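You operate a simulated robot arm through the tools that you are given. There is no shell and no other tool. Be economical: measure what you need, move in short steps, check, and stop when the job is done.

The job below is to be done with a simulated two-armed robot. You get a single attempt, and the scene is never put back.

## Task
Wipe up the spill on the island top on the sink side with the blue towel and put it back.

It is judged by the outcome, as a careful person would: the job done as asked, and still so three seconds after it is handed in. It fails if anything else is knocked over, pushed out of place, dropped, spilled or broken. Flat cloth is picked up by pressing the open fingertips on it (5 to 10 N) and closing them slowly along it; thin cloth reads only 2 to 8 mm in the jaws.

## Robot
Two 7-joint arms with two-finger grippers on one trunk, on a base that drives. Base frame: it is fixed to the floor where the robot stands at the start and does not move with it; the origin is under the middle of the robot, x ahead of it, y to its left, z up. Readings come in m, degrees, newtons and seconds.
The left shoulder is at the start at [0.078, 0.151, 0.988], the right one opposite. With the tool pointing down near the work surface each hand reaches from about 0.1 to 0.78 m from the robot's upright axis, wherever it stands, measured 20 degrees to its own side. Payload 2.54 kg a hand.
The tool frame of a hand sits at the grasp point between the pads (the TCP): z along the fingers, y along the line on which they close. The tips reach 0.03 m beyond it. Largest opening 0.116 m; the body of the gripper starts 0.095 m behind the TCP.
Orientation is that of the tool frame in the base frame, as [roll, pitch, yaw] about the fixed x, y, z axes, in that order (R = Rz(yaw) Ry(pitch) Rx(roll)). With the fingers straight down and closing along the base's y, the tool's x points along the base's -x, its y along +y and its z along -z.

## Interface
- The arms move only by the tool apply_moves. It takes "left_targets", "right_targets" or both (then of equal length, played together; a hand with none holds still); each is a list of rows, each a list of 7 numbers: the shift along the base's x, y, z in m, then the turn, a rotation vector about the base's x, y, z in degrees, then the finger opening in m, from 0 to 0.116. In form: [[dx, dy, dz, wx, wy, wz, hand], ...]. A call has 1 to 12 rows; each row shifts and turns the commanded pose from where the row before left it. Rows are played at 5 a second. More than 0.05 m and 8.6 degrees between two rows, or a gripper value outside its range, and nothing of the call is played. Where a pose cannot be reached the arm comes as near as it can. A force on the tool above 40 N (or 10 N above the force at the start of the call, whichever is more), or a blocked arm, ends the call early, and 0.2 s more pass. The fingers move at their own pace (about 0.072 m/s each) and stop on an object; they squeeze with about 39 N. The grip force told is the motor's: it shows also when the fingers shut on nothing. Time passes only in rows, and 0.2 s behind the last, so rows that do not move let the fingers close. It gives the time, the measured TCP pose, the force on the tool (base axes), the opening and the grip force at its end, in the units of the frame above (readings bear some noise), with the torque about the TCP (base axes, N m) and any sound that the robot's microphone picked up.
- Cameras (640 x 400 px; columns grow to the right, rows downward): "scene" is now at [0.1525, 0.0336, 1.1586]; the picture's right is [0.41, -0.91, 0.00], its down [0.05, 0.02, -1.00] and it looks along [0.91, 0.41, 0.05] (base axes); focal length 214 px, centre (320, 200). "left" rides on the left gripper at [0.069, 0.015, -0.122] in its tool frame; the picture's right is [-0.21, 0.98, 0.00], its down [-0.83, -0.18, -0.53] and it looks along [-0.52, -0.11, 0.85] (tool axes); focal length 251 px, centre (320, 200). "right" rides on the right gripper at [0.069, -0.015, -0.122] in its tool frame; the picture's right is [0.22, 0.98, 0.00], its down [-0.83, 0.18, -0.53] and it looks along [-0.52, 0.11, 0.85] (tool axes); focal length 251 px, centre (320, 200). There is no depth. A picture from a camera that has moved, and an enlarged one, comes with that camera's place and axes in the base frame and with its lens. The place of the scene camera against the robot may be out by one fixed shift of up to 0.012 m in any direction.
- snapshot(camera): a new picture of that camera. No time passes.
- lift_body(by): slides the trunk up (or, below 0, down) by that many m; the arms and the scene camera ride with it, the base frame stays. It gives what a move gives, with no picture.
- roll_base(legs): drives the robot by 1 to 6 legs, each [ahead, left, turn to the left] in m, m and degrees, along the robot's own axes; the way and the turn of a leg run together, so that a leg with both is an arc; at most 1.5 m and 180 degrees a leg. The arms and the cameras ride along, it lands a little off, and it stops where it bumps. It gives what a move gives.
- pan_tilt(pan, tilt): turns the head with the scene camera to pan (to the left, within 80 degrees either way) and tilt (down, from -29 to 69), counted from straight ahead of the robot. It gives what a move gives.
- close_up(camera, box): a new picture of the part [left, top, right, bottom] of that camera's present view, enlarged. No time passes.
- job_done(): hands the job in; it is judged then, once.

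Work in short steps. Places have to be worked out from the pictures, the camera data and where the tool is seen: move nearer, look again, correct. Check each grasp and each placing, and mend what went wrong. You have 120 turns and 108 pictures in all, those below and enlarged ones among them. Open the grippers and draw the arms clear of the work before you hand the job in, unless the task says otherwise; then end with one line.

The tools are called by a JSON object that holds its "fn" and its "kwargs". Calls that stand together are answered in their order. apply_moves: Moves the arms, as the interface text tells. Its arguments: {"type":"object","properties":{"left_targets":{"type":"array","items":{"type":"array","items":{"type":"number"}}},"right_targets":{"type":"array","items":{"type":"array","items":{"type":"number"}}}},"required":[]} The other tools are called the same way: lift_body (by) slides the trunk up or down; roll_base (legs) drives the base; pan_tilt (pan, tilt) turns the head that bears the scene camera; snapshot (camera) takes a picture; close_up (camera, box) takes an enlarged picture of a part of a camera's view; job_done () hands the job in.

At the start:

```text
time_s: 0.0
left_tcp_pos: [0.4113, 0.4992, 1.1472]
left_tcp_rot: [180.0, 0.0, -180.0]
left_contact_force: [0.3, 0.1, 0.4]
left_wrist_torque: [-0.02, -0.05, -0.01]
left_grip_width: 0.116
left_grasp_force: 0.1
right_tcp_pos: [0.3304, 0.0449, 1.1804]
right_tcp_rot: [179.9, 0.0, 180.0]
right_contact_force: [0.3, 0.2, -0.8]
right_wrist_torque: [0.03, 0.01, 0.01]
right_grip_width: 0.116
right_grasp_force: 0.0
trunk travel left (down, up): [-0.225, 0.064]
robot x, y, heading: [-0.0024, -0.0002, -0.0]
head pan, tilt: [24.0, -3.0]
```

scene: 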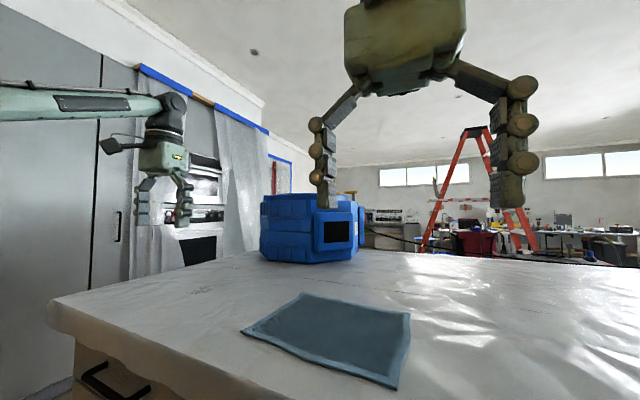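
right: 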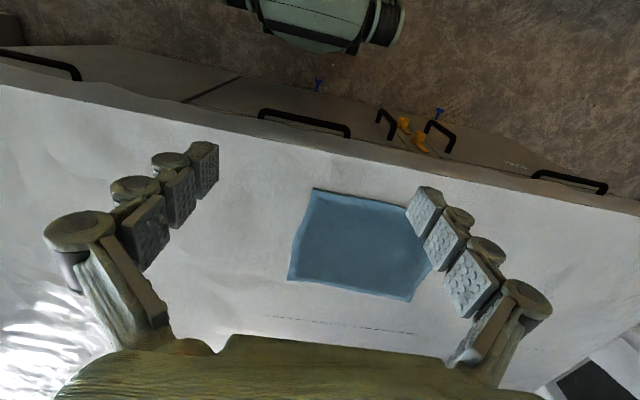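
left: 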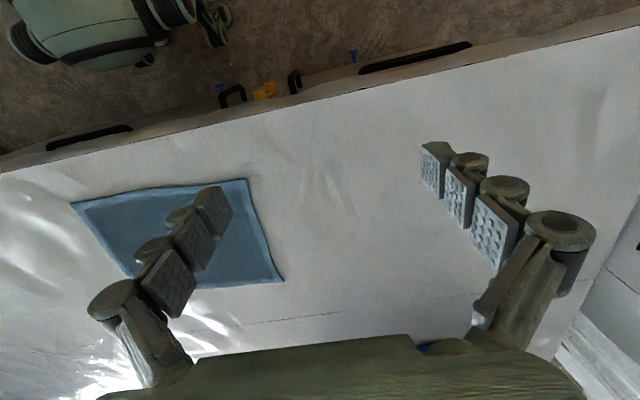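

The blue towel lies on the island in front of me, and no spill is visible yet. I'll turn the head down and to the right to look for it.

{"fn": "pan_tilt", "kwargs": {"pan": -20, "tilt": 25}}

{"fn": "snapshot", "kwargs": {"camera": "scene"}}

{"fn": "pan_tilt", "kwargs": {"pan": 35, "tilt": 30}}

{"fn": "snapshot", "kwargs": {"camera": "scene"}}

```text
time_s: 1.1
left_tcp_pos: [0.4129, 0.5004, 1.1476]
left_tcp_rot: [-180.0, 0.0, 180.0]
left_contact_force: [0.3, 0.0, -0.3]
left_wrist_torque: [0.01, 0.03, 0.04]
left_grip_width: 0.1159
left_grasp_force: 0.1
right_tcp_pos: [0.3313, 0.0441, 1.1789]
right_tcp_rot: [179.9, -0.1, 179.9]
right_contact_force: [0.7, -1.2, 0.2]
right_wrist_torque: [-0.02, -0.01, 0.0]
right_grip_width: 0.1161
right_grasp_force: 0.1
trunk travel left (down, up): [-0.225, 0.064]
robot x, y, heading: [0.0012, -0.002, -0.0]
head pan, tilt: [-20.0, 25.0]
```

```text
104 pictures are left
camera scene: at [0.1582, -0.0339, 1.1136], right [-0.34, -0.94, 0.0], down [-0.4, 0.14, -0.91], along [0.85, -0.31, -0.42], focal length 214 px, centre (320, 200)
```

scene: 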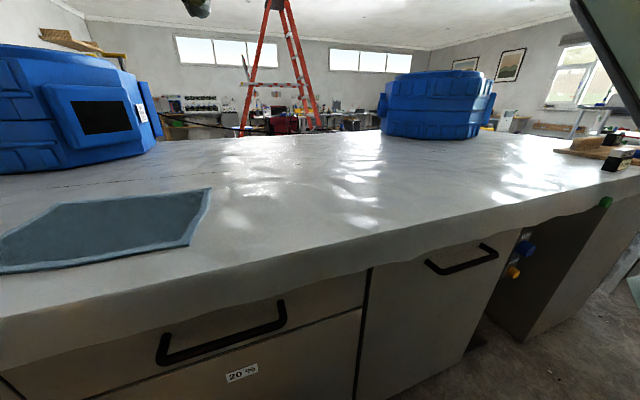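

```text
time_s: 2.4
left_tcp_pos: [0.4122, 0.4987, 1.1475]
left_tcp_rot: [179.9, 0.0, 180.0]
left_contact_force: [-0.4, 0.1, -0.2]
left_wrist_torque: [0.01, -0.01, -0.03]
left_grip_width: 0.1161
left_grasp_force: 0.1
right_tcp_pos: [0.3296, 0.0457, 1.1813]
right_tcp_rot: [179.9, 0.0, -179.9]
right_contact_force: [0.9, 0.4, 0.2]
right_wrist_torque: [-0.01, 0.01, -0.02]
right_grip_width: 0.1158
right_grasp_force: 0.0
trunk travel left (down, up): [-0.225, 0.064]
robot x, y, heading: [-0.0008, 0.0, 0.0]
head pan, tilt: [35.0, 30.0]
```

```text
103 pictures are left
camera scene: at [0.1457, 0.0493, 1.1056], right [0.57, -0.82, 0.0], down [-0.41, -0.29, -0.87], along [0.71, 0.5, -0.5], focal length 214 px, centre (320, 200)
```

scene: 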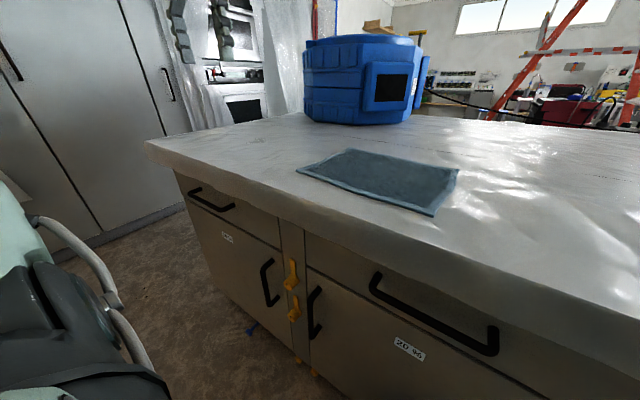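

No spill is obvious yet, so I need to find where the sink is. I'll look further round to both sides.

{"fn": "pan_tilt", "kwargs": {"pan": -75, "tilt": 10}}

{"fn": "snapshot", "kwargs": {"camera": "scene"}}

{"fn": "pan_tilt", "kwargs": {"pan": 75, "tilt": 10}}

{"fn": "snapshot", "kwargs": {"camera": "scene"}}

{"fn": "pan_tilt", "kwargs": {"pan": 0, "tilt": 20}}

{"fn": "lift_body", "kwargs": {"by": 0.06}}

{"fn": "snapshot", "kwargs": {"camera": "scene"}}

{"fn": "close_up", "kwargs": {"camera": "scene", "box": [160, 40, 480, 240]}}

```text
time_s: 4.2
left_tcp_pos: [0.4118, 0.4993, 1.1469]
left_tcp_rot: [-179.9, 0.0, -180.0]
left_contact_force: [0.0, 0.6, -0.1]
left_wrist_torque: [0.01, -0.03, 0.01]
left_grip_width: 0.1161
left_grasp_force: 0.0
right_tcp_pos: [0.3302, 0.0452, 1.18]
right_tcp_rot: [179.9, -0.1, 179.9]
right_contact_force: [0.7, 0.0, 0.4]
right_wrist_torque: [-0.02, 0.02, -0.04]
right_grip_width: 0.1159
right_grasp_force: 0.0
trunk travel left (down, up): [-0.225, 0.064]
robot x, y, heading: [-0.0015, 0.0009, 0.2]
head pan, tilt: [-75.0, 10.0]
```

```text
102 pictures are left
camera scene: at [0.0957, -0.0923, 1.1379], right [-0.97, -0.26, 0.0], down [-0.05, 0.17, -0.98], along [0.26, -0.95, -0.17], focal length 214 px, centre (320, 200)
```

scene: 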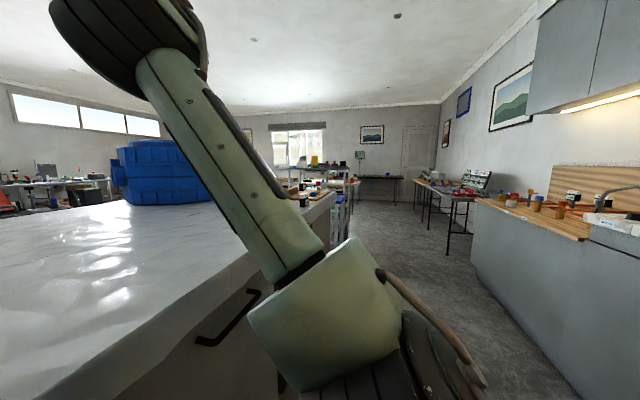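

```text
time_s: 6.6
left_tcp_pos: [0.4117, 0.4985, 1.1473]
left_tcp_rot: [180.0, 0.0, -180.0]
left_contact_force: [0.7, -0.2, 0.1]
left_wrist_torque: [0.0, 0.01, 0.01]
left_grip_width: 0.1159
left_grasp_force: 0.0
right_tcp_pos: [0.3306, 0.046, 1.1795]
right_tcp_rot: [179.9, -0.1, 179.8]
right_contact_force: [-0.1, -1.0, 0.4]
right_wrist_torque: [0.01, 0.01, 0.02]
right_grip_width: 0.1157
right_grasp_force: 0.0
trunk travel left (down, up): [-0.225, 0.064]
robot x, y, heading: [0.0002, 0.0034, -0.0]
head pan, tilt: [75.0, 10.0]
```

```text
101 pictures are left
camera scene: at [0.0957, 0.0873, 1.1379], right [0.97, -0.26, 0.0], down [-0.04, -0.17, -0.98], along [0.26, 0.95, -0.17], focal length 214 px, centre (320, 200)
```

scene: 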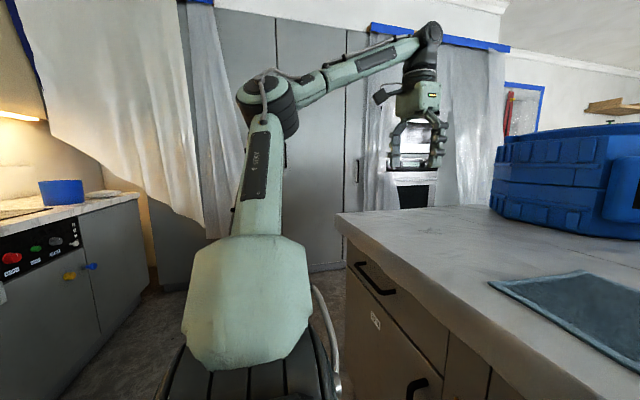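

```text
time_s: 8.1
left_tcp_pos: [0.411, 0.4985, 1.1465]
left_tcp_rot: [180.0, -0.1, -180.0]
left_contact_force: [-0.5, 0.1, 0.5]
left_wrist_torque: [0.05, 0.01, -0.02]
left_grip_width: 0.116
left_grasp_force: 0.0
right_tcp_pos: [0.3298, 0.0455, 1.1812]
right_tcp_rot: [179.9, 0.0, 179.9]
right_contact_force: [-0.2, 0.2, -0.6]
right_wrist_torque: [0.0, -0.02, 0.04]
right_grip_width: 0.1162
right_grasp_force: 0.1
trunk travel left (down, up): [-0.225, 0.064]
robot x, y, heading: [-0.0013, 0.0009, -0.1]
head pan, tilt: [0.0, 20.0]
```

```text
time_s: 9.1
left_tcp_pos: [0.4125, 0.4988, 1.2066]
left_tcp_rot: [-179.9, 0.0, 180.0]
left_contact_force: [-0.6, 0.2, -0.1]
left_wrist_torque: [0.02, -0.02, 0.02]
left_grip_width: 0.1162
left_grasp_force: 0.1
right_tcp_pos: [0.3312, 0.0452, 1.2399]
right_tcp_rot: [180.0, 0.0, 179.9]
right_contact_force: [-0.4, 0.0, 0.1]
right_wrist_torque: [0.01, 0.03, 0.0]
right_grip_width: 0.116
right_grasp_force: 0.2
trunk travel left (down, up): [-0.285, 0.004]
robot x, y, heading: [0.0047, -0.0014, 0.0]
head pan, tilt: [0.0, 20.0]
```

```text
100 pictures are left
camera scene: at [0.1649, -0.0024, 1.1815], right [0.0, -1.0, 0.0], down [-0.34, 0.0, -0.94], along [0.94, 0.0, -0.34], focal length 214 px, centre (320, 200)
```

scene: 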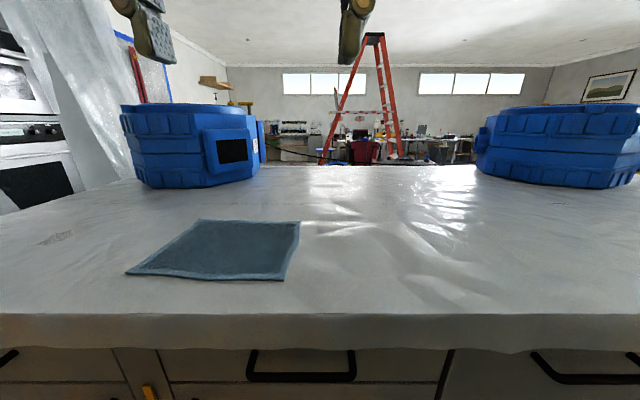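

```text
2.00 times, centred on (320, 140) of scene
camera zoom: at [0.1649, -0.0024, 1.1815], right [0.0, -1.0, 0.0], down [-0.34, 0.0, -0.94], along [0.94, 0.0, -0.34], focal length 429 px, centre (320, 320)
```

zoom: 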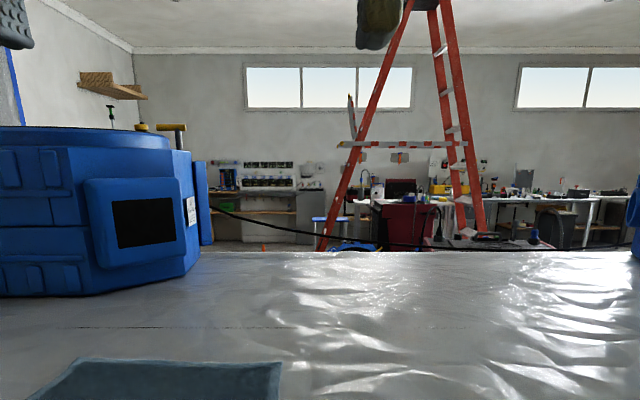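

The faucet sits on the counter behind me, so the sink side is probably the near edge of the island. There are faint marks on the top near (55,238) and (555,205), so I'll enlarge both.

{"fn": "close_up", "kwargs": {"camera": "scene", "box": [0, 200, 160, 300]}}

{"fn": "close_up", "kwargs": {"camera": "scene", "box": [400, 170, 640, 320]}}

{"fn": "close_up", "kwargs": {"camera": "scene", "box": [240, 210, 440, 335]}}

```text
4.00 times, centred on (80, 250) of scene
camera zoom: at [0.1649, -0.0024, 1.1815], right [0.0, -1.0, 0.0], down [-0.34, 0.0, -0.94], along [0.94, 0.0, -0.34], focal length 858 px, centre (1280, 0)
```

zoom: 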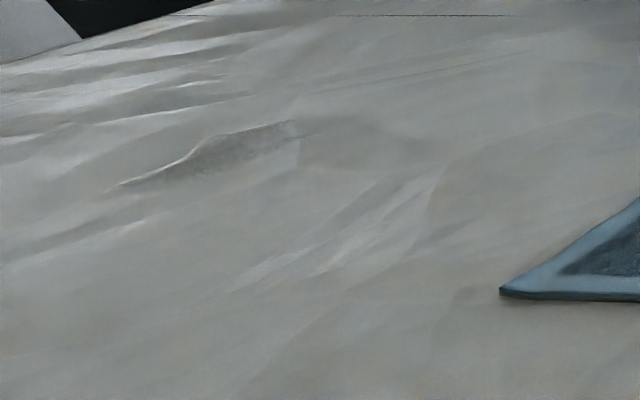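

```text
2.67 times, centred on (520, 245) of scene
camera zoom: at [0.1649, -0.0024, 1.1815], right [0.0, -1.0, 0.0], down [-0.34, 0.0, -0.94], along [0.94, 0.0, -0.34], focal length 572 px, centre (-213, 80)
```

zoom: 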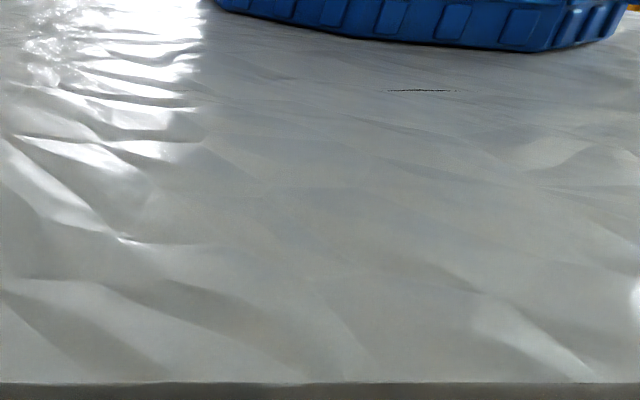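

```text
3.20 times, centred on (340, 272) of scene
camera zoom: at [0.1649, -0.0024, 1.1815], right [0.0, -1.0, 0.0], down [-0.34, 0.0, -0.94], along [0.94, 0.0, -0.34], focal length 686 px, centre (256, -32)
```

zoom: 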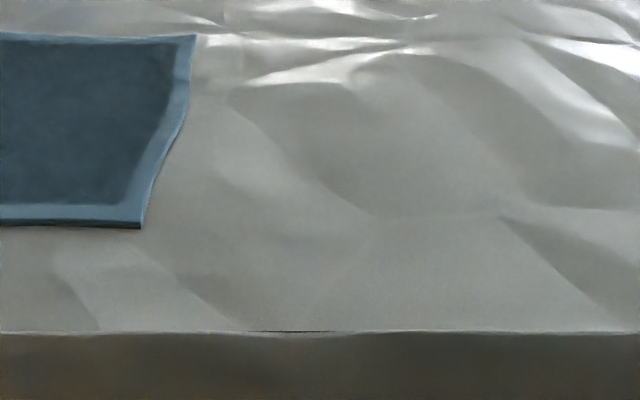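

There is nothing clear in these views. I'll scan the right end of the island, towards the sink.

{"fn": "pan_tilt", "kwargs": {"pan": -45, "tilt": 25}}

{"fn": "snapshot", "kwargs": {"camera": "scene"}}

{"fn": "close_up", "kwargs": {"camera": "scene", "box": [160, 80, 480, 280]}}

{"fn": "snapshot", "kwargs": {"camera": "right"}}

```text
time_s: 10.2
left_tcp_pos: [0.411, 0.4999, 1.2074]
left_tcp_rot: [-180.0, 0.0, -180.0]
left_contact_force: [-1.0, -0.4, -0.3]
left_wrist_torque: [-0.01, -0.02, 0.01]
left_grip_width: 0.1156
left_grasp_force: 0.0
right_tcp_pos: [0.3299, 0.0461, 1.2392]
right_tcp_rot: [179.9, 0.0, 179.8]
right_contact_force: [-0.4, 0.5, 0.4]
right_wrist_torque: [0.03, 0.0, -0.01]
right_grip_width: 0.1161
right_grasp_force: 0.2
trunk travel left (down, up): [-0.285, 0.004]
robot x, y, heading: [0.0024, 0.0012, -0.2]
head pan, tilt: [-45.0, 25.0]
```

```text
95 pictures are left
camera scene: at [0.1368, -0.0676, 1.1735], right [-0.71, -0.71, 0.0], down [-0.3, 0.3, -0.91], along [0.64, -0.64, -0.42], focal length 214 px, centre (320, 200)
```

scene: 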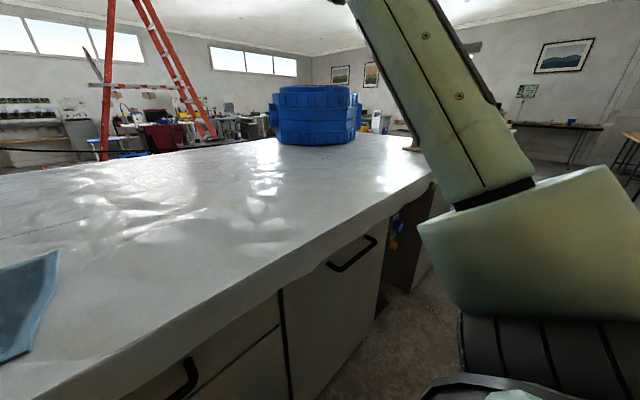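

```text
2.00 times, centred on (320, 180) of scene
camera zoom: at [0.1368, -0.0676, 1.1735], right [-0.71, -0.71, 0.0], down [-0.3, 0.3, -0.91], along [0.64, -0.64, -0.42], focal length 429 px, centre (320, 240)
```

zoom: 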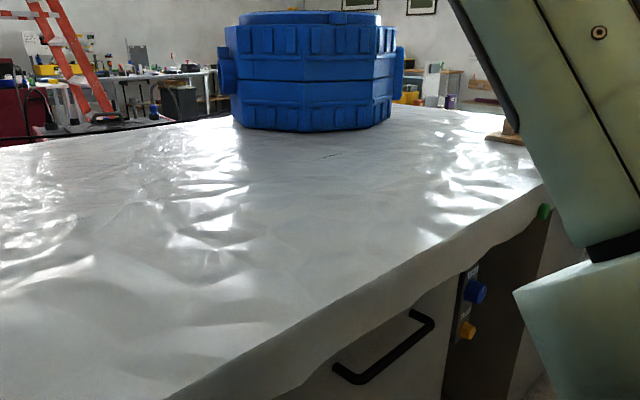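

```text
93 pictures are left
camera right: at [0.2623, 0.0284, 1.3625], right [-0.21, 0.98, 0.0], down [0.83, 0.18, 0.53], along [0.52, 0.12, -0.85], focal length 251 px, centre (320, 200)
```

right: 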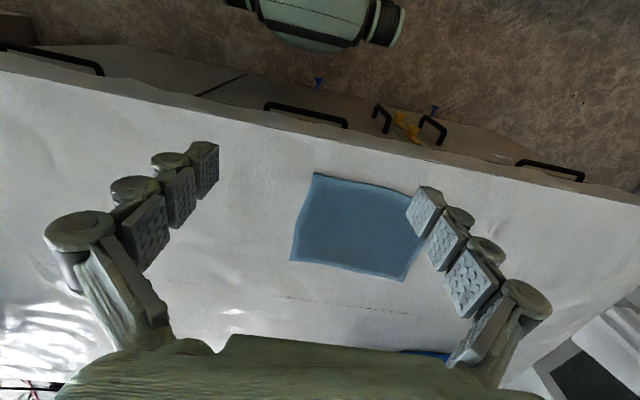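

No spill shows from here, and the sink is behind me to the right. I'll strafe right along the island and look again.

{"fn": "roll_base", "kwargs": {"legs": [[0, -0.7, 0]]}}

{"fn": "pan_tilt", "kwargs": {"pan": -30, "tilt": 25}}

{"fn": "snapshot", "kwargs": {"camera": "scene"}}

{"fn": "snapshot", "kwargs": {"camera": "right"}}

```text
time_s: 17.2
left_tcp_pos: [0.4105, -0.1892, 1.2074]
left_tcp_rot: [179.9, -0.1, -179.9]
left_contact_force: [-0.5, -0.4, -0.9]
left_wrist_torque: [0.03, 0.02, 0.02]
left_grip_width: 0.116
left_grasp_force: 0.1
right_tcp_pos: [0.3317, -0.6431, 1.2404]
right_tcp_rot: [179.9, 0.1, -180.0]
right_contact_force: [0.4, 0.8, 0.5]
right_wrist_torque: [0.02, 0.04, 0.0]
right_grip_width: 0.1158
right_grasp_force: 0.0
trunk travel left (down, up): [-0.285, 0.004]
robot x, y, heading: [-0.0003, -0.6906, -0.2]
head pan, tilt: [-45.0, 25.0]
```

```text
time_s: 18.0
left_tcp_pos: [0.4116, -0.1898, 1.2069]
left_tcp_rot: [-179.9, 0.0, -179.9]
left_contact_force: [-1.2, 0.4, -0.1]
left_wrist_torque: [0.02, -0.05, -0.02]
left_grip_width: 0.116
left_grasp_force: 0.1
right_tcp_pos: [0.3305, -0.6443, 1.2408]
right_tcp_rot: [179.9, 0.0, -180.0]
right_contact_force: [0.1, 0.4, 0.5]
right_wrist_torque: [0.03, -0.01, 0.02]
right_grip_width: 0.1159
right_grasp_force: 0.1
trunk travel left (down, up): [-0.285, 0.004]
robot x, y, heading: [0.0003, -0.6886, 0.2]
head pan, tilt: [-30.0, 25.0]
```

```text
92 pictures are left
camera scene: at [0.1521, -0.7383, 1.1735], right [-0.5, -0.87, 0.0], down [-0.37, 0.21, -0.91], along [0.79, -0.45, -0.42], focal length 214 px, centre (320, 200)
```

scene: 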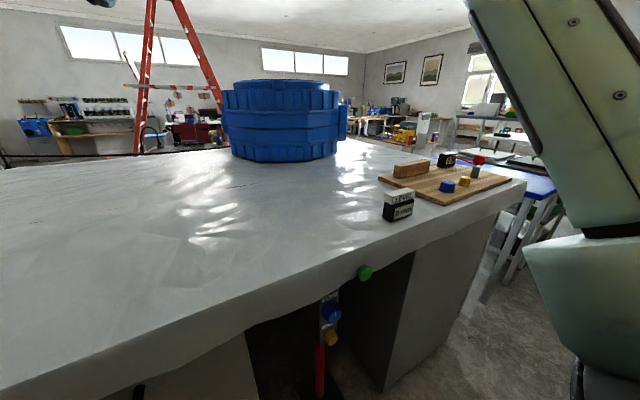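

```text
91 pictures are left
camera right: at [0.2629, -0.6609, 1.3624], right [-0.22, 0.98, 0.0], down [0.83, 0.18, 0.53], along [0.52, 0.12, -0.85], focal length 251 px, centre (320, 200)
```

right: 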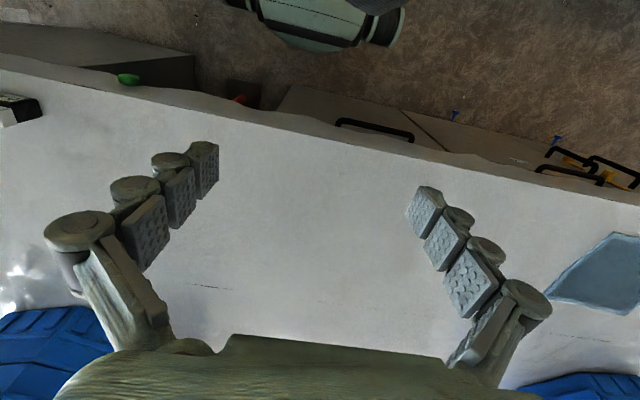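

No spill on this stretch either. I'll enlarge the island's right end and look back towards the sink counter.

{"fn": "close_up", "kwargs": {"camera": "scene", "box": [120, 130, 440, 330]}}

{"fn": "pan_tilt", "kwargs": {"pan": 20, "tilt": 15}}

{"fn": "snapshot", "kwargs": {"camera": "scene"}}

{"fn": "snapshot", "kwargs": {"camera": "left"}}

```text
2.00 times, centred on (280, 230) of scene
camera zoom: at [0.1521, -0.7383, 1.1735], right [-0.5, -0.87, 0.0], down [-0.37, 0.21, -0.91], along [0.79, -0.45, -0.42], focal length 429 px, centre (400, 140)
```

zoom: 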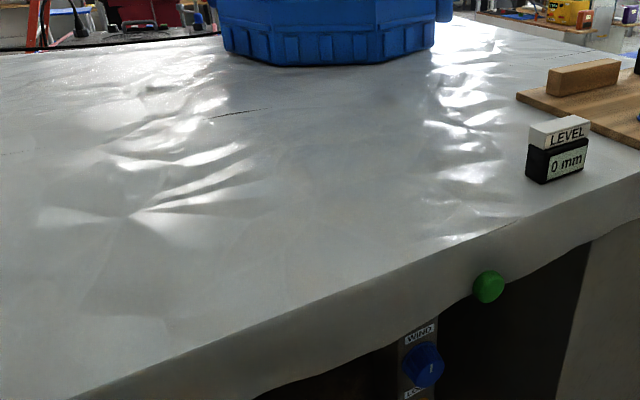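

```text
time_s: 19.2
left_tcp_pos: [0.4112, -0.1898, 1.2067]
left_tcp_rot: [-179.9, 0.0, -179.9]
left_contact_force: [-0.2, -0.4, 0.2]
left_wrist_torque: [-0.02, 0.0, 0.02]
left_grip_width: 0.1157
left_grasp_force: 0.1
right_tcp_pos: [0.3312, -0.6446, 1.2402]
right_tcp_rot: [179.9, 0.0, 179.9]
right_contact_force: [0.6, 0.1, -0.5]
right_wrist_torque: [0.02, 0.0, 0.01]
right_grip_width: 0.116
right_grasp_force: 0.0
trunk travel left (down, up): [-0.285, 0.004]
robot x, y, heading: [-0.0023, -0.6885, 0.2]
head pan, tilt: [20.0, 15.0]
```

```text
89 pictures are left
camera scene: at [0.16, -0.6602, 1.1897], right [0.34, -0.94, 0.0], down [-0.24, -0.09, -0.97], along [0.91, 0.33, -0.26], focal length 214 px, centre (320, 200)
```

scene: 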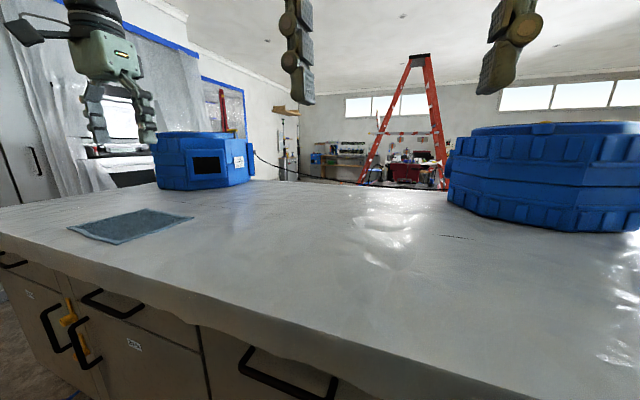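

```text
88 pictures are left
camera left: at [0.3421, -0.1746, 1.3287], right [0.21, 0.98, 0.0], down [0.83, -0.18, 0.53], along [0.52, -0.11, -0.85], focal length 251 px, centre (320, 200)
```

left: 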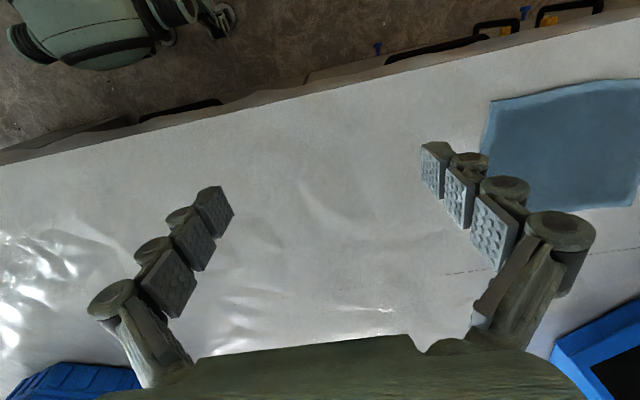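

I put the island top at z≈0.90, x from 0.41 to 1.67 and y from −1.78 to 0.91. The one odd patch was a dark wavy mark near (0.66, 0.69), which the fingers hid in the other views. I'll drive back left and inspect it.

{"fn": "roll_base", "kwargs": {"legs": [[0, 0.9, 0]]}}

{"fn": "pan_tilt", "kwargs": {"pan": 40, "tilt": 30}}

{"fn": "snapshot", "kwargs": {"camera": "scene"}}

{"fn": "snapshot", "kwargs": {"camera": "left"}}

{"fn": "snapshot", "kwargs": {"camera": "right"}}

```text
time_s: 28.1
left_tcp_pos: [0.4127, 0.7021, 1.2077]
left_tcp_rot: [179.9, 0.1, 179.9]
left_contact_force: [-0.3, -0.6, 0.2]
left_wrist_torque: [0.01, -0.02, 0.01]
left_grip_width: 0.1161
left_grasp_force: 0.1
right_tcp_pos: [0.3307, 0.25, 1.2398]
right_tcp_rot: [179.9, 0.0, 179.8]
right_contact_force: [0.4, 0.1, -0.3]
right_wrist_torque: [-0.03, -0.03, 0.0]
right_grip_width: 0.1161
right_grasp_force: 0.1
trunk travel left (down, up): [-0.285, 0.004]
robot x, y, heading: [-0.0028, 0.2089, -0.1]
head pan, tilt: [20.0, 15.0]
```

```text
time_s: 29.0
left_tcp_pos: [0.4125, 0.703, 1.2068]
left_tcp_rot: [179.9, 0.1, 179.9]
left_contact_force: [0.4, 0.9, 0.4]
left_wrist_torque: [0.01, 0.0, -0.02]
left_grip_width: 0.1159
left_grasp_force: 0.2
right_tcp_pos: [0.3306, 0.2485, 1.2402]
right_tcp_rot: [179.9, 0.0, 179.9]
right_contact_force: [-0.9, 0.7, -0.2]
right_wrist_torque: [0.02, 0.03, -0.01]
right_grip_width: 0.116
right_grasp_force: 0.1
trunk travel left (down, up): [-0.285, 0.004]
robot x, y, heading: [0.0006, 0.2059, 0.1]
head pan, tilt: [40.0, 30.0]
```

```text
87 pictures are left
camera scene: at [0.1413, 0.2594, 1.1656], right [0.64, -0.77, 0.0], down [-0.38, -0.32, -0.87], along [0.66, 0.56, -0.5], focal length 214 px, centre (320, 200)
```

scene: 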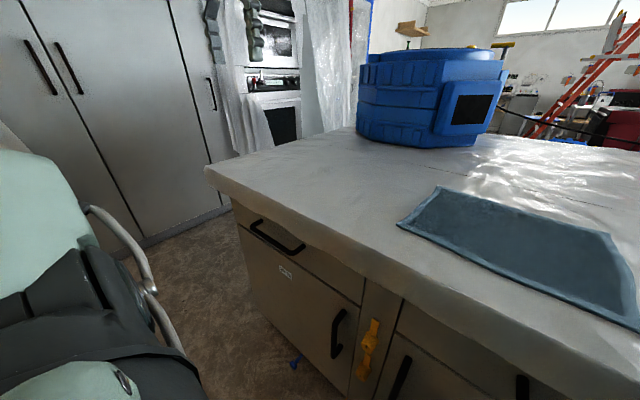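

```text
86 pictures are left
camera left: at [0.3432, 0.7182, 1.3287], right [0.22, 0.98, 0.0], down [0.83, -0.18, 0.53], along [0.52, -0.12, -0.85], focal length 251 px, centre (320, 200)
```

left: 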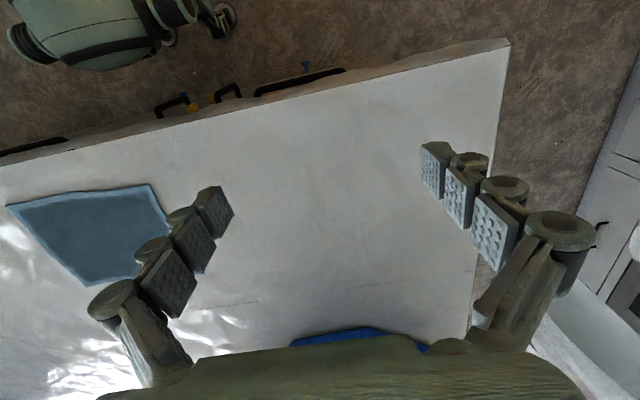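

```text
85 pictures are left
camera right: at [0.2626, 0.2321, 1.3624], right [-0.21, 0.98, 0.0], down [0.83, 0.18, 0.53], along [0.52, 0.11, -0.85], focal length 251 px, centre (320, 200)
```

right: 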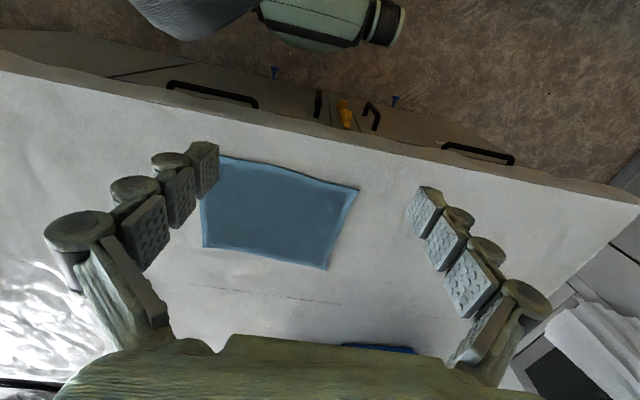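

The mark is just plastic texture, because the left wrist camera shows bare sheet there. The only unseen areas are behind the blue tubs, so I'll move to the island's left end and look along the far side.

{"fn": "roll_base", "kwargs": {"legs": [[0, 0.75, 0]]}}

{"fn": "pan_tilt", "kwargs": {"pan": 0, "tilt": 15}}

{"fn": "snapshot", "kwargs": {"camera": "scene"}}

{"fn": "pan_tilt", "kwargs": {"pan": 60, "tilt": 30}}

{"fn": "snapshot", "kwargs": {"camera": "scene"}}

```text
time_s: 36.6
left_tcp_pos: [0.4147, 1.4526, 1.2074]
left_tcp_rot: [-179.9, 0.0, 179.9]
left_contact_force: [-0.1, -0.1, 0.5]
left_wrist_torque: [0.02, 0.02, 0.01]
left_grip_width: 0.1161
left_grasp_force: 0.1
right_tcp_pos: [0.3326, 0.9986, 1.2398]
right_tcp_rot: [179.8, 0.0, 179.8]
right_contact_force: [0.4, 0.2, -0.4]
right_wrist_torque: [0.02, -0.01, 0.02]
right_grip_width: 0.1161
right_grasp_force: 0.1
trunk travel left (down, up): [-0.285, 0.004]
robot x, y, heading: [0.0, 0.9543, 0.0]
head pan, tilt: [40.0, 30.0]
```

```text
time_s: 37.7
left_tcp_pos: [0.4146, 1.4534, 1.2072]
left_tcp_rot: [180.0, -0.1, 179.9]
left_contact_force: [0.4, 0.6, 0.1]
left_wrist_torque: [-0.02, -0.02, -0.03]
left_grip_width: 0.1159
left_grasp_force: 0.1
right_tcp_pos: [0.332, 0.9993, 1.2401]
right_tcp_rot: [179.8, 0.0, 179.8]
right_contact_force: [-0.2, 0.9, -0.2]
right_wrist_torque: [-0.02, 0.0, 0.01]
right_grip_width: 0.1163
right_grasp_force: 0.1
trunk travel left (down, up): [-0.285, 0.004]
robot x, y, heading: [0.002, 0.9579, -0.2]
head pan, tilt: [0.0, 15.0]
```

```text
84 pictures are left
camera scene: at [0.1664, 0.952, 1.1897], right [0.0, -1.0, 0.0], down [-0.26, 0.0, -0.97], along [0.97, 0.0, -0.26], focal length 214 px, centre (320, 200)
```

scene: 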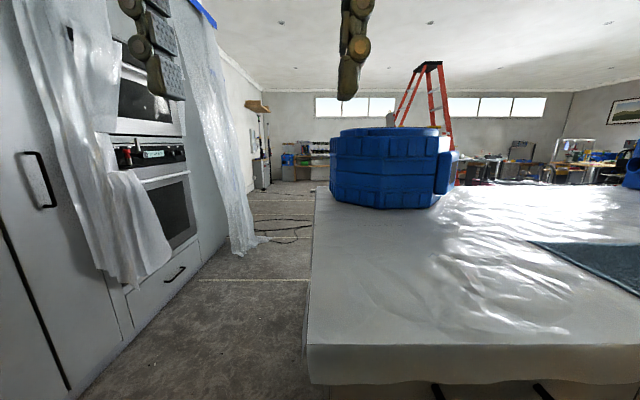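

```text
time_s: 39.0
left_tcp_pos: [0.4141, 1.4531, 1.2069]
left_tcp_rot: [-179.9, 0.0, 179.9]
left_contact_force: [-0.4, 0.4, 0.0]
left_wrist_torque: [-0.01, 0.0, -0.05]
left_grip_width: 0.1158
left_grasp_force: 0.1
right_tcp_pos: [0.3319, 0.9995, 1.239]
right_tcp_rot: [179.9, 0.0, 179.8]
right_contact_force: [0.5, -0.9, -0.4]
right_wrist_torque: [0.01, -0.01, 0.0]
right_grip_width: 0.1162
right_grasp_force: 0.1
trunk travel left (down, up): [-0.285, 0.004]
robot x, y, heading: [0.0048, 0.959, -0.1]
head pan, tilt: [60.0, 30.0]
```

```text
83 pictures are left
camera scene: at [0.1185, 1.0303, 1.1656], right [0.86, -0.5, 0.0], down [-0.25, -0.43, -0.87], along [0.44, 0.75, -0.5], focal length 214 px, centre (320, 200)
```

scene: 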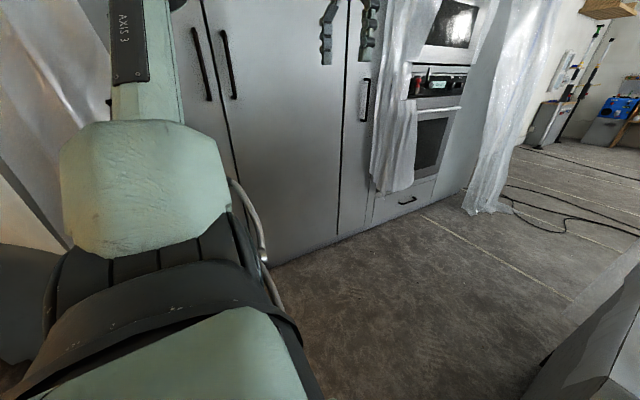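

The corridor on the left is about 1.1 m wide. I'll bring the left hand inward before driving along it.

{"fn": "apply_moves", "kwargs": {"left_targets": [[-0.02, -0.04, 0, 0, 0, 0, 0.06], [-0.02, -0.04, 0, 0, 0, 0, 0.06], [-0.02, -0.04, 0, 0, 0, 0, 0.06], [-0.01, -0.04, 0, 0, 0, 0, 0.06], [0, -0.04, 0, 0, 0, 0, 0.06]]}}

{"fn": "pan_tilt", "kwargs": {"pan": 75, "tilt": 0}}

{"fn": "snapshot", "kwargs": {"camera": "scene"}}

```text
time_s: 40.2
left_tcp_pos: [0.3445, 1.2514, 1.207]
left_tcp_rot: [179.9, 0.0, 179.8]
left_contact_force: [-0.1, 0.3, 0.4]
left_wrist_torque: [-0.02, 0.0, 0.0]
left_grip_width: 0.0599
left_grasp_force: 0.0
right_tcp_pos: [0.3313, 0.998, 1.2406]
right_tcp_rot: [179.9, 0.0, 179.8]
right_contact_force: [-0.9, 0.3, 0.6]
right_wrist_torque: [0.02, -0.05, -0.03]
right_grip_width: 0.116
right_grasp_force: 0.1
trunk travel left (down, up): [-0.285, 0.004]
robot x, y, heading: [0.0054, 0.9544, -0.1]
head pan, tilt: [60.0, 30.0]
```

```text
time_s: 41.1
left_tcp_pos: [0.3442, 1.2531, 1.2084]
left_tcp_rot: [180.0, 0.0, 179.9]
left_contact_force: [0.2, -0.9, -0.3]
left_wrist_torque: [0.01, 0.0, -0.02]
left_grip_width: 0.0602
left_grasp_force: 0.1
right_tcp_pos: [0.3324, 0.9998, 1.2402]
right_tcp_rot: [179.9, 0.0, 179.8]
right_contact_force: [0.7, -0.1, 0.7]
right_wrist_torque: [0.01, 0.02, 0.0]
right_grip_width: 0.116
right_grasp_force: 0.0
trunk travel left (down, up): [-0.285, 0.004]
robot x, y, heading: [0.0036, 0.9576, -0.0]
head pan, tilt: [75.0, 0.0]
```

```text
82 pictures are left
camera scene: at [0.0965, 1.0391, 1.2138], right [0.97, -0.26, 0.0], down [0.0, 0.0, -1.0], along [0.26, 0.97, 0.0], focal length 214 px, centre (320, 200)
```

scene: 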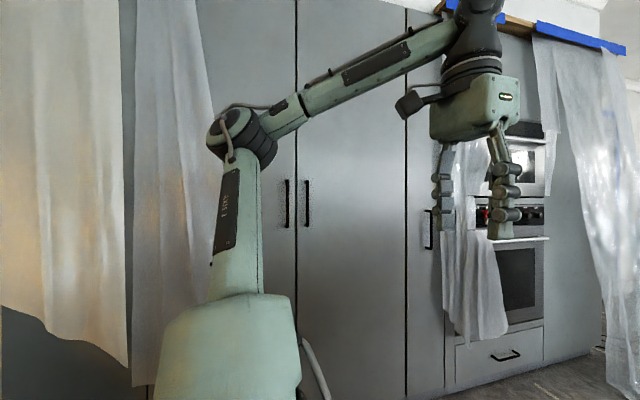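

I'll drive left into the corridor, then ahead past the tub.

{"fn": "roll_base", "kwargs": {"legs": [[0, 0.45, 0], [0.9, 0, 0]]}}

{"fn": "pan_tilt", "kwargs": {"pan": -55, "tilt": 20}}

{"fn": "snapshot", "kwargs": {"camera": "scene"}}

```text
time_s: 50.4
left_tcp_pos: [1.2475, 1.7043, 1.2084]
left_tcp_rot: [180.0, 0.1, 179.8]
left_contact_force: [-0.2, -0.8, -0.2]
left_wrist_torque: [0.0, 0.01, -0.01]
left_grip_width: 0.0598
left_grasp_force: 0.1
right_tcp_pos: [1.2351, 1.4495, 1.2395]
right_tcp_rot: [180.0, 0.0, 179.8]
right_contact_force: [-0.3, -1.0, 0.4]
right_wrist_torque: [0.02, 0.02, -0.01]
right_grip_width: 0.1159
right_grasp_force: 0.1
trunk travel left (down, up): [-0.285, 0.004]
robot x, y, heading: [0.9026, 1.4062, -0.1]
head pan, tilt: [75.0, 0.0]
```

```text
time_s: 52.5
left_tcp_pos: [1.2479, 1.7025, 1.2077]
left_tcp_rot: [180.0, -0.1, 179.8]
left_contact_force: [1.4, -0.1, -0.1]
left_wrist_torque: [-0.02, 0.0, 0.0]
left_grip_width: 0.0601
left_grasp_force: 0.0
right_tcp_pos: [1.2338, 1.4497, 1.2402]
right_tcp_rot: [179.9, -0.1, 179.8]
right_contact_force: [-0.2, 0.1, 0.1]
right_wrist_torque: [0.0, 0.02, -0.01]
right_grip_width: 0.1161
right_grasp_force: 0.1
trunk travel left (down, up): [-0.285, 0.004]
robot x, y, heading: [0.903, 1.4085, -0.5]
head pan, tilt: [-55.0, 20.0]
```

```text
81 pictures are left
camera scene: at [1.028, 1.3266, 1.1816], right [-0.82, -0.57, 0.0], down [-0.2, 0.28, -0.94], along [0.54, -0.77, -0.34], focal length 214 px, centre (320, 200)
```

scene: 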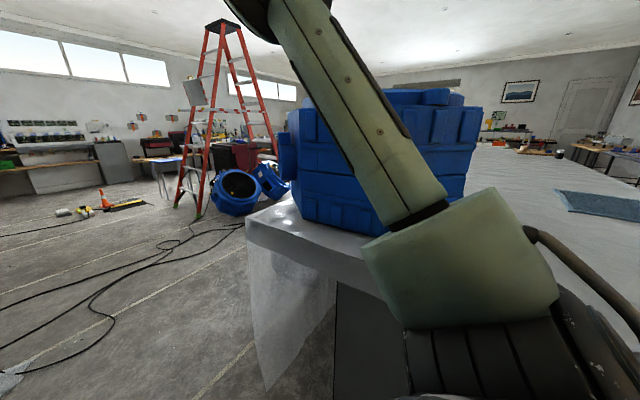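

The tub sits near the far corner. I'll drive a bit further to see the whole far strip.

{"fn": "roll_base", "kwargs": {"legs": [[0.65, 0, 0]]}}

{"fn": "pan_tilt", "kwargs": {"pan": -80, "tilt": 10}}

{"fn": "snapshot", "kwargs": {"camera": "scene"}}

```text
time_s: 56.0
left_tcp_pos: [1.8862, 1.7022, 1.2061]
left_tcp_rot: [-180.0, 0.0, 179.9]
left_contact_force: [0.7, 0.3, -0.4]
left_wrist_torque: [0.03, 0.04, 0.01]
left_grip_width: 0.06
left_grasp_force: 0.1
right_tcp_pos: [1.8748, 1.4482, 1.2399]
right_tcp_rot: [179.9, 0.0, 179.8]
right_contact_force: [0.1, 0.2, 0.2]
right_wrist_torque: [-0.01, 0.01, 0.0]
right_grip_width: 0.1161
right_grasp_force: 0.0
trunk travel left (down, up): [-0.285, 0.004]
robot x, y, heading: [1.5431, 1.4046, -0.1]
head pan, tilt: [-55.0, 20.0]
```

```text
time_s: 56.9
left_tcp_pos: [1.8858, 1.7019, 1.2064]
left_tcp_rot: [180.0, 0.1, -180.0]
left_contact_force: [-0.2, 0.6, -0.1]
left_wrist_torque: [0.0, 0.02, -0.01]
left_grip_width: 0.06
left_grasp_force: 0.0
right_tcp_pos: [1.8749, 1.4478, 1.2404]
right_tcp_rot: [179.9, 0.0, 179.8]
right_contact_force: [0.7, 0.8, -0.3]
right_wrist_torque: [-0.02, 0.01, -0.01]
right_grip_width: 0.116
right_grasp_force: 0.0
trunk travel left (down, up): [-0.285, 0.004]
robot x, y, heading: [1.5413, 1.406, -0.1]
head pan, tilt: [-80.0, 10.0]
```

```text
80 pictures are left
camera scene: at [1.631, 1.3097, 1.1979], right [-0.99, -0.17, 0.0], down [-0.03, 0.17, -0.98], along [0.17, -0.97, -0.17], focal length 214 px, centre (320, 200)
```

scene: 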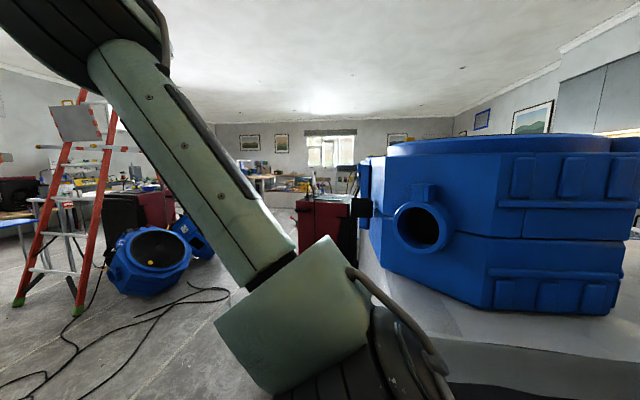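

The tub still blocks the view. I'll turn the robot to the right on the spot for a clear look along the far side.

{"fn": "roll_base", "kwargs": {"legs": [[0.2, 0.1, 0], [0, 0, -60]]}}

{"fn": "pan_tilt", "kwargs": {"pan": -20, "tilt": 15}}

{"fn": "snapshot", "kwargs": {"camera": "scene"}}

```text
time_s: 61.3
left_tcp_pos: [2.1726, 1.3556, 1.2072]
left_tcp_rot: [180.0, 0.0, 119.8]
left_contact_force: [0.8, 0.4, -0.5]
left_wrist_torque: [0.0, 0.0, -0.05]
left_grip_width: 0.0599
left_grasp_force: 0.0
right_tcp_pos: [1.9466, 1.2391, 1.2398]
right_tcp_rot: [179.8, 0.0, 119.8]
right_contact_force: [0.9, -0.1, 0.0]
right_wrist_torque: [-0.01, -0.02, 0.03]
right_grip_width: 0.116
right_grasp_force: 0.0
trunk travel left (down, up): [-0.285, 0.004]
robot x, y, heading: [1.7417, 1.5038, -60.3]
head pan, tilt: [-80.0, 10.0]
```

```text
time_s: 62.6
left_tcp_pos: [2.1725, 1.3551, 1.2084]
left_tcp_rot: [-180.0, 0.1, 119.9]
left_contact_force: [0.7, 0.7, -0.3]
left_wrist_torque: [0.01, 0.04, -0.01]
left_grip_width: 0.0599
left_grasp_force: 0.0
right_tcp_pos: [1.947, 1.2381, 1.2397]
right_tcp_rot: [179.9, -0.1, 119.8]
right_contact_force: [-0.1, -0.4, 0.0]
right_wrist_torque: [0.01, -0.01, 0.01]
right_grip_width: 0.1162
right_grasp_force: 0.1
trunk travel left (down, up): [-0.285, 0.004]
robot x, y, heading: [1.7435, 1.5058, -59.9]
head pan, tilt: [-20.0, 15.0]
```

```text
79 pictures are left
camera scene: at [1.7969, 1.35, 1.1898], right [-0.99, -0.17, 0.0], down [-0.04, 0.26, -0.97], along [0.17, -0.95, -0.26], focal length 214 px, centre (320, 200)
```

scene: 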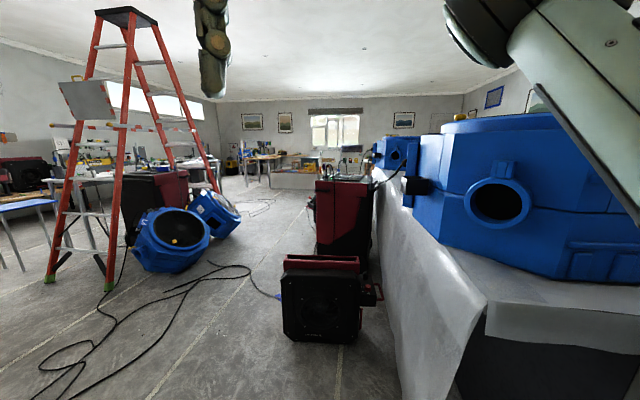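

The far side is crowded with machines, and no spill is visible there. The spill must be faint on the near side that faces the sink, so I'll drive back and enlarge the wrist views.

{"fn": "roll_base", "kwargs": {"legs": [[0, 0, 60], [-0.2, -0.1, 0], [-0.8, 0, 0], [-0.74, 0, 0], [0, -0.45, 0], [0, -0.75, 0]]}}

{"fn": "pan_tilt", "kwargs": {"pan": 0, "tilt": 40}}

{"fn": "snapshot", "kwargs": {"camera": "scene"}}

{"fn": "close_up", "kwargs": {"camera": "left", "box": [160, 50, 480, 250]}}

{"fn": "close_up", "kwargs": {"camera": "right", "box": [0, 50, 320, 250]}}

```text
time_s: 86.2
left_tcp_pos: [0.3525, 0.5142, 1.2069]
left_tcp_rot: [179.9, 0.0, -179.1]
left_contact_force: [0.3, 0.1, -0.4]
left_wrist_torque: [0.0, 0.01, 0.02]
left_grip_width: 0.0601
left_grasp_force: 0.0
right_tcp_pos: [0.3435, 0.2604, 1.2405]
right_tcp_rot: [179.9, 0.0, -179.2]
right_contact_force: [0.6, 0.3, -0.6]
right_wrist_torque: [-0.01, -0.04, -0.02]
right_grip_width: 0.1161
right_grasp_force: 0.1
trunk travel left (down, up): [-0.285, 0.004]
robot x, y, heading: [0.0145, 0.207, 1.1]
head pan, tilt: [-20.0, 15.0]
```

```text
time_s: 87.1
left_tcp_pos: [0.3527, 0.5151, 1.2078]
left_tcp_rot: [-179.9, -0.1, -179.1]
left_contact_force: [-0.7, -0.6, 0.3]
left_wrist_torque: [0.02, 0.01, 0.01]
left_grip_width: 0.06
left_grasp_force: 0.2
right_tcp_pos: [0.3443, 0.2607, 1.24]
right_tcp_rot: [179.9, 0.0, -179.1]
right_contact_force: [0.3, 0.2, -0.5]
right_wrist_torque: [0.02, 0.01, 0.01]
right_grip_width: 0.1157
right_grasp_force: 0.1
trunk travel left (down, up): [-0.285, 0.004]
robot x, y, heading: [0.0158, 0.2113, 0.9]
head pan, tilt: [0.0, 40.0]
```

```text
78 pictures are left
camera scene: at [0.1715, 0.2104, 1.1503], right [0.02, -1.0, 0.0], down [-0.64, -0.01, -0.77], along [0.77, 0.01, -0.64], focal length 214 px, centre (320, 200)
```

scene: 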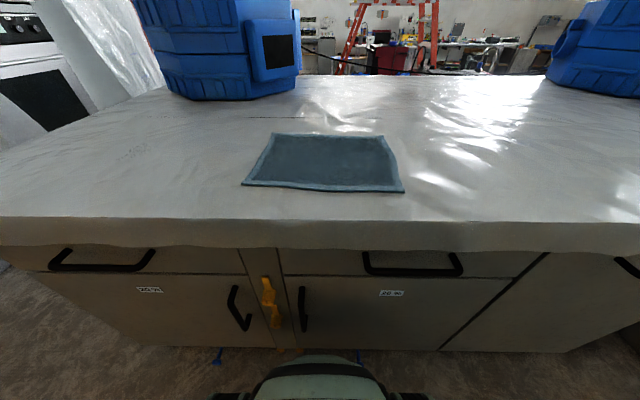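

```text
2.00 times, centred on (320, 150) of left
camera zoom: at [0.2833, 0.5294, 1.329], right [0.2, 0.98, 0.0], down [0.83, -0.17, 0.53], along [0.52, -0.11, -0.85], focal length 503 px, centre (320, 300)
```

zoom: 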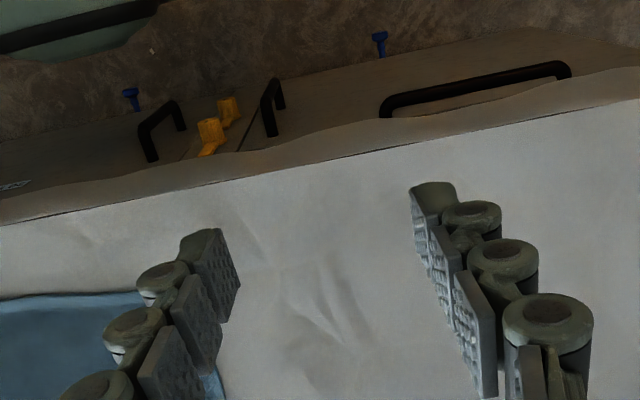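

```text
2.00 times, centred on (160, 150) of right
camera zoom: at [0.2765, 0.2432, 1.3624], right [-0.23, 0.97, 0.0], down [0.82, 0.19, 0.53], along [0.52, 0.12, -0.85], focal length 503 px, centre (640, 300)
```

zoom: 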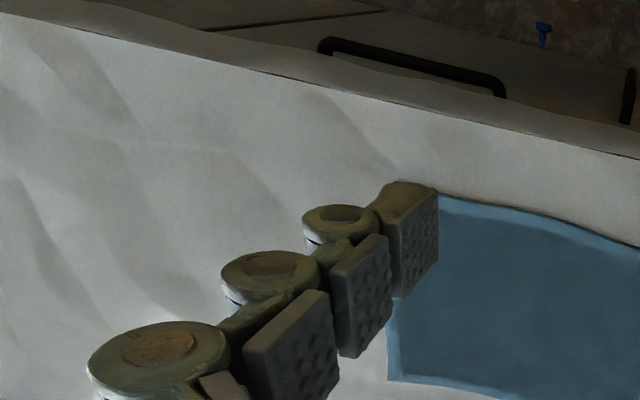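

Nothing shows here. The right end, beyond the board and behind the right tub, has not been properly seen, so I'll drive there.

{"fn": "roll_base", "kwargs": {"legs": [[0, 0, -1], [0, -1.5, 0]]}}

{"fn": "pan_tilt", "kwargs": {"pan": -10, "tilt": 25}}

{"fn": "snapshot", "kwargs": {"camera": "scene"}}

{"fn": "snapshot", "kwargs": {"camera": "right"}}

{"fn": "pan_tilt", "kwargs": {"pan": -80, "tilt": 15}}

{"fn": "snapshot", "kwargs": {"camera": "scene"}}

```text
time_s: 101.8
left_tcp_pos: [0.36, -0.972, 1.2075]
left_tcp_rot: [-180.0, 0.0, -179.5]
left_contact_force: [-0.4, 0.9, -0.3]
left_wrist_torque: [-0.03, 0.0, 0.0]
left_grip_width: 0.06
left_grasp_force: 0.1
right_tcp_pos: [0.3505, -1.2256, 1.2414]
right_tcp_rot: [179.9, 0.0, -179.5]
right_contact_force: [0.2, -0.1, 0.8]
right_wrist_torque: [-0.03, 0.02, -0.03]
right_grip_width: 0.1163
right_grasp_force: 0.1
trunk travel left (down, up): [-0.285, 0.004]
robot x, y, heading: [0.0212, -1.2753, 0.6]
head pan, tilt: [0.0, 40.0]
```

```text
time_s: 102.6
left_tcp_pos: [0.3604, -0.9723, 1.2079]
left_tcp_rot: [179.9, 0.1, -179.6]
left_contact_force: [-0.7, 0.4, 0.1]
left_wrist_torque: [0.01, 0.02, -0.02]
left_grip_width: 0.06
left_grasp_force: 0.1
right_tcp_pos: [0.3496, -1.2254, 1.2399]
right_tcp_rot: [180.0, 0.0, -179.6]
right_contact_force: [-0.1, -0.3, -0.7]
right_wrist_torque: [0.01, 0.02, -0.02]
right_grip_width: 0.1157
right_grasp_force: 0.1
trunk travel left (down, up): [-0.285, 0.004]
robot x, y, heading: [0.0223, -1.2707, 0.3]
head pan, tilt: [-10.0, 25.0]
```

```text
75 pictures are left
camera scene: at [0.1829, -1.2908, 1.1735], right [-0.16, -0.99, 0.0], down [-0.42, 0.07, -0.91], along [0.89, -0.15, -0.42], focal length 214 px, centre (320, 200)
```

scene: 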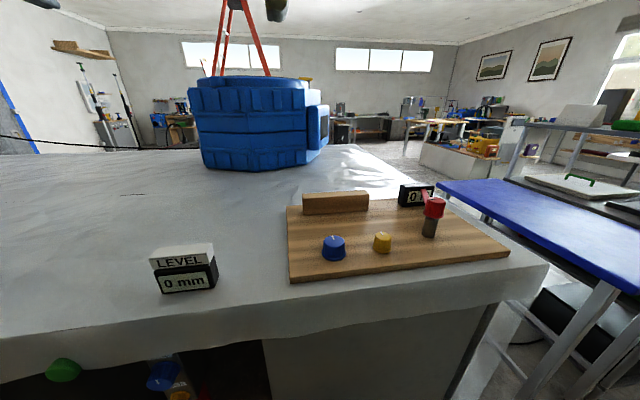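

```text
74 pictures are left
camera right: at [0.2822, -1.2429, 1.3624], right [-0.22, 0.97, 0.0], down [0.82, 0.19, 0.53], along [0.52, 0.12, -0.85], focal length 251 px, centre (320, 200)
```

right: 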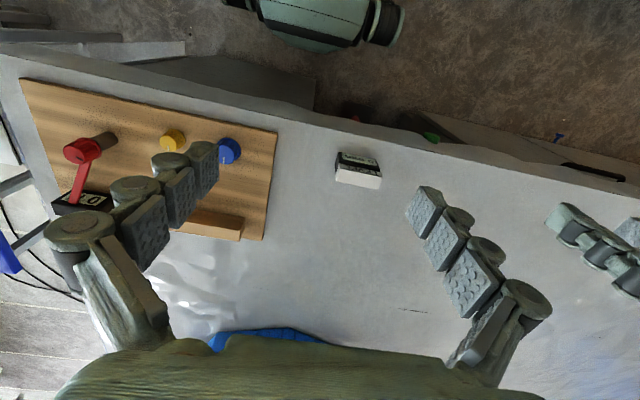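

```text
time_s: 104.0
left_tcp_pos: [0.3597, -0.9708, 1.2084]
left_tcp_rot: [179.9, 0.0, -179.6]
left_contact_force: [-0.7, 0.5, 1.0]
left_wrist_torque: [-0.01, 0.0, -0.01]
left_grip_width: 0.0602
left_grasp_force: 0.0
right_tcp_pos: [0.3493, -1.2249, 1.24]
right_tcp_rot: [179.8, 0.0, -179.5]
right_contact_force: [0.4, 0.1, -0.8]
right_wrist_torque: [0.04, -0.01, 0.03]
right_grip_width: 0.1161
right_grasp_force: 0.2
trunk travel left (down, up): [-0.285, 0.004]
robot x, y, heading: [0.0183, -1.2707, 0.5]
head pan, tilt: [-80.0, 15.0]
```

```text
73 pictures are left
camera scene: at [0.1091, -1.3675, 1.1897], right [-0.98, -0.18, 0.0], down [-0.05, 0.25, -0.97], along [0.18, -0.95, -0.26], focal length 214 px, centre (320, 200)
```

scene: 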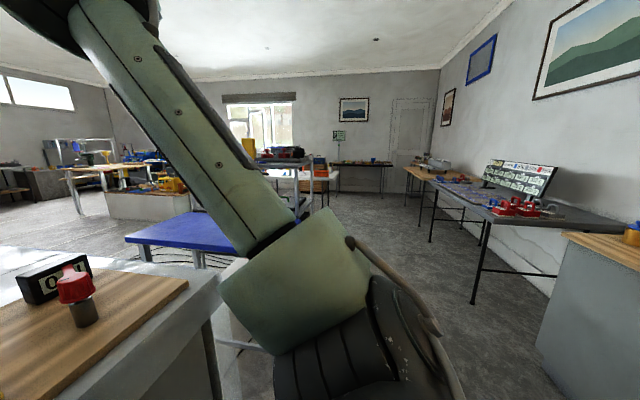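

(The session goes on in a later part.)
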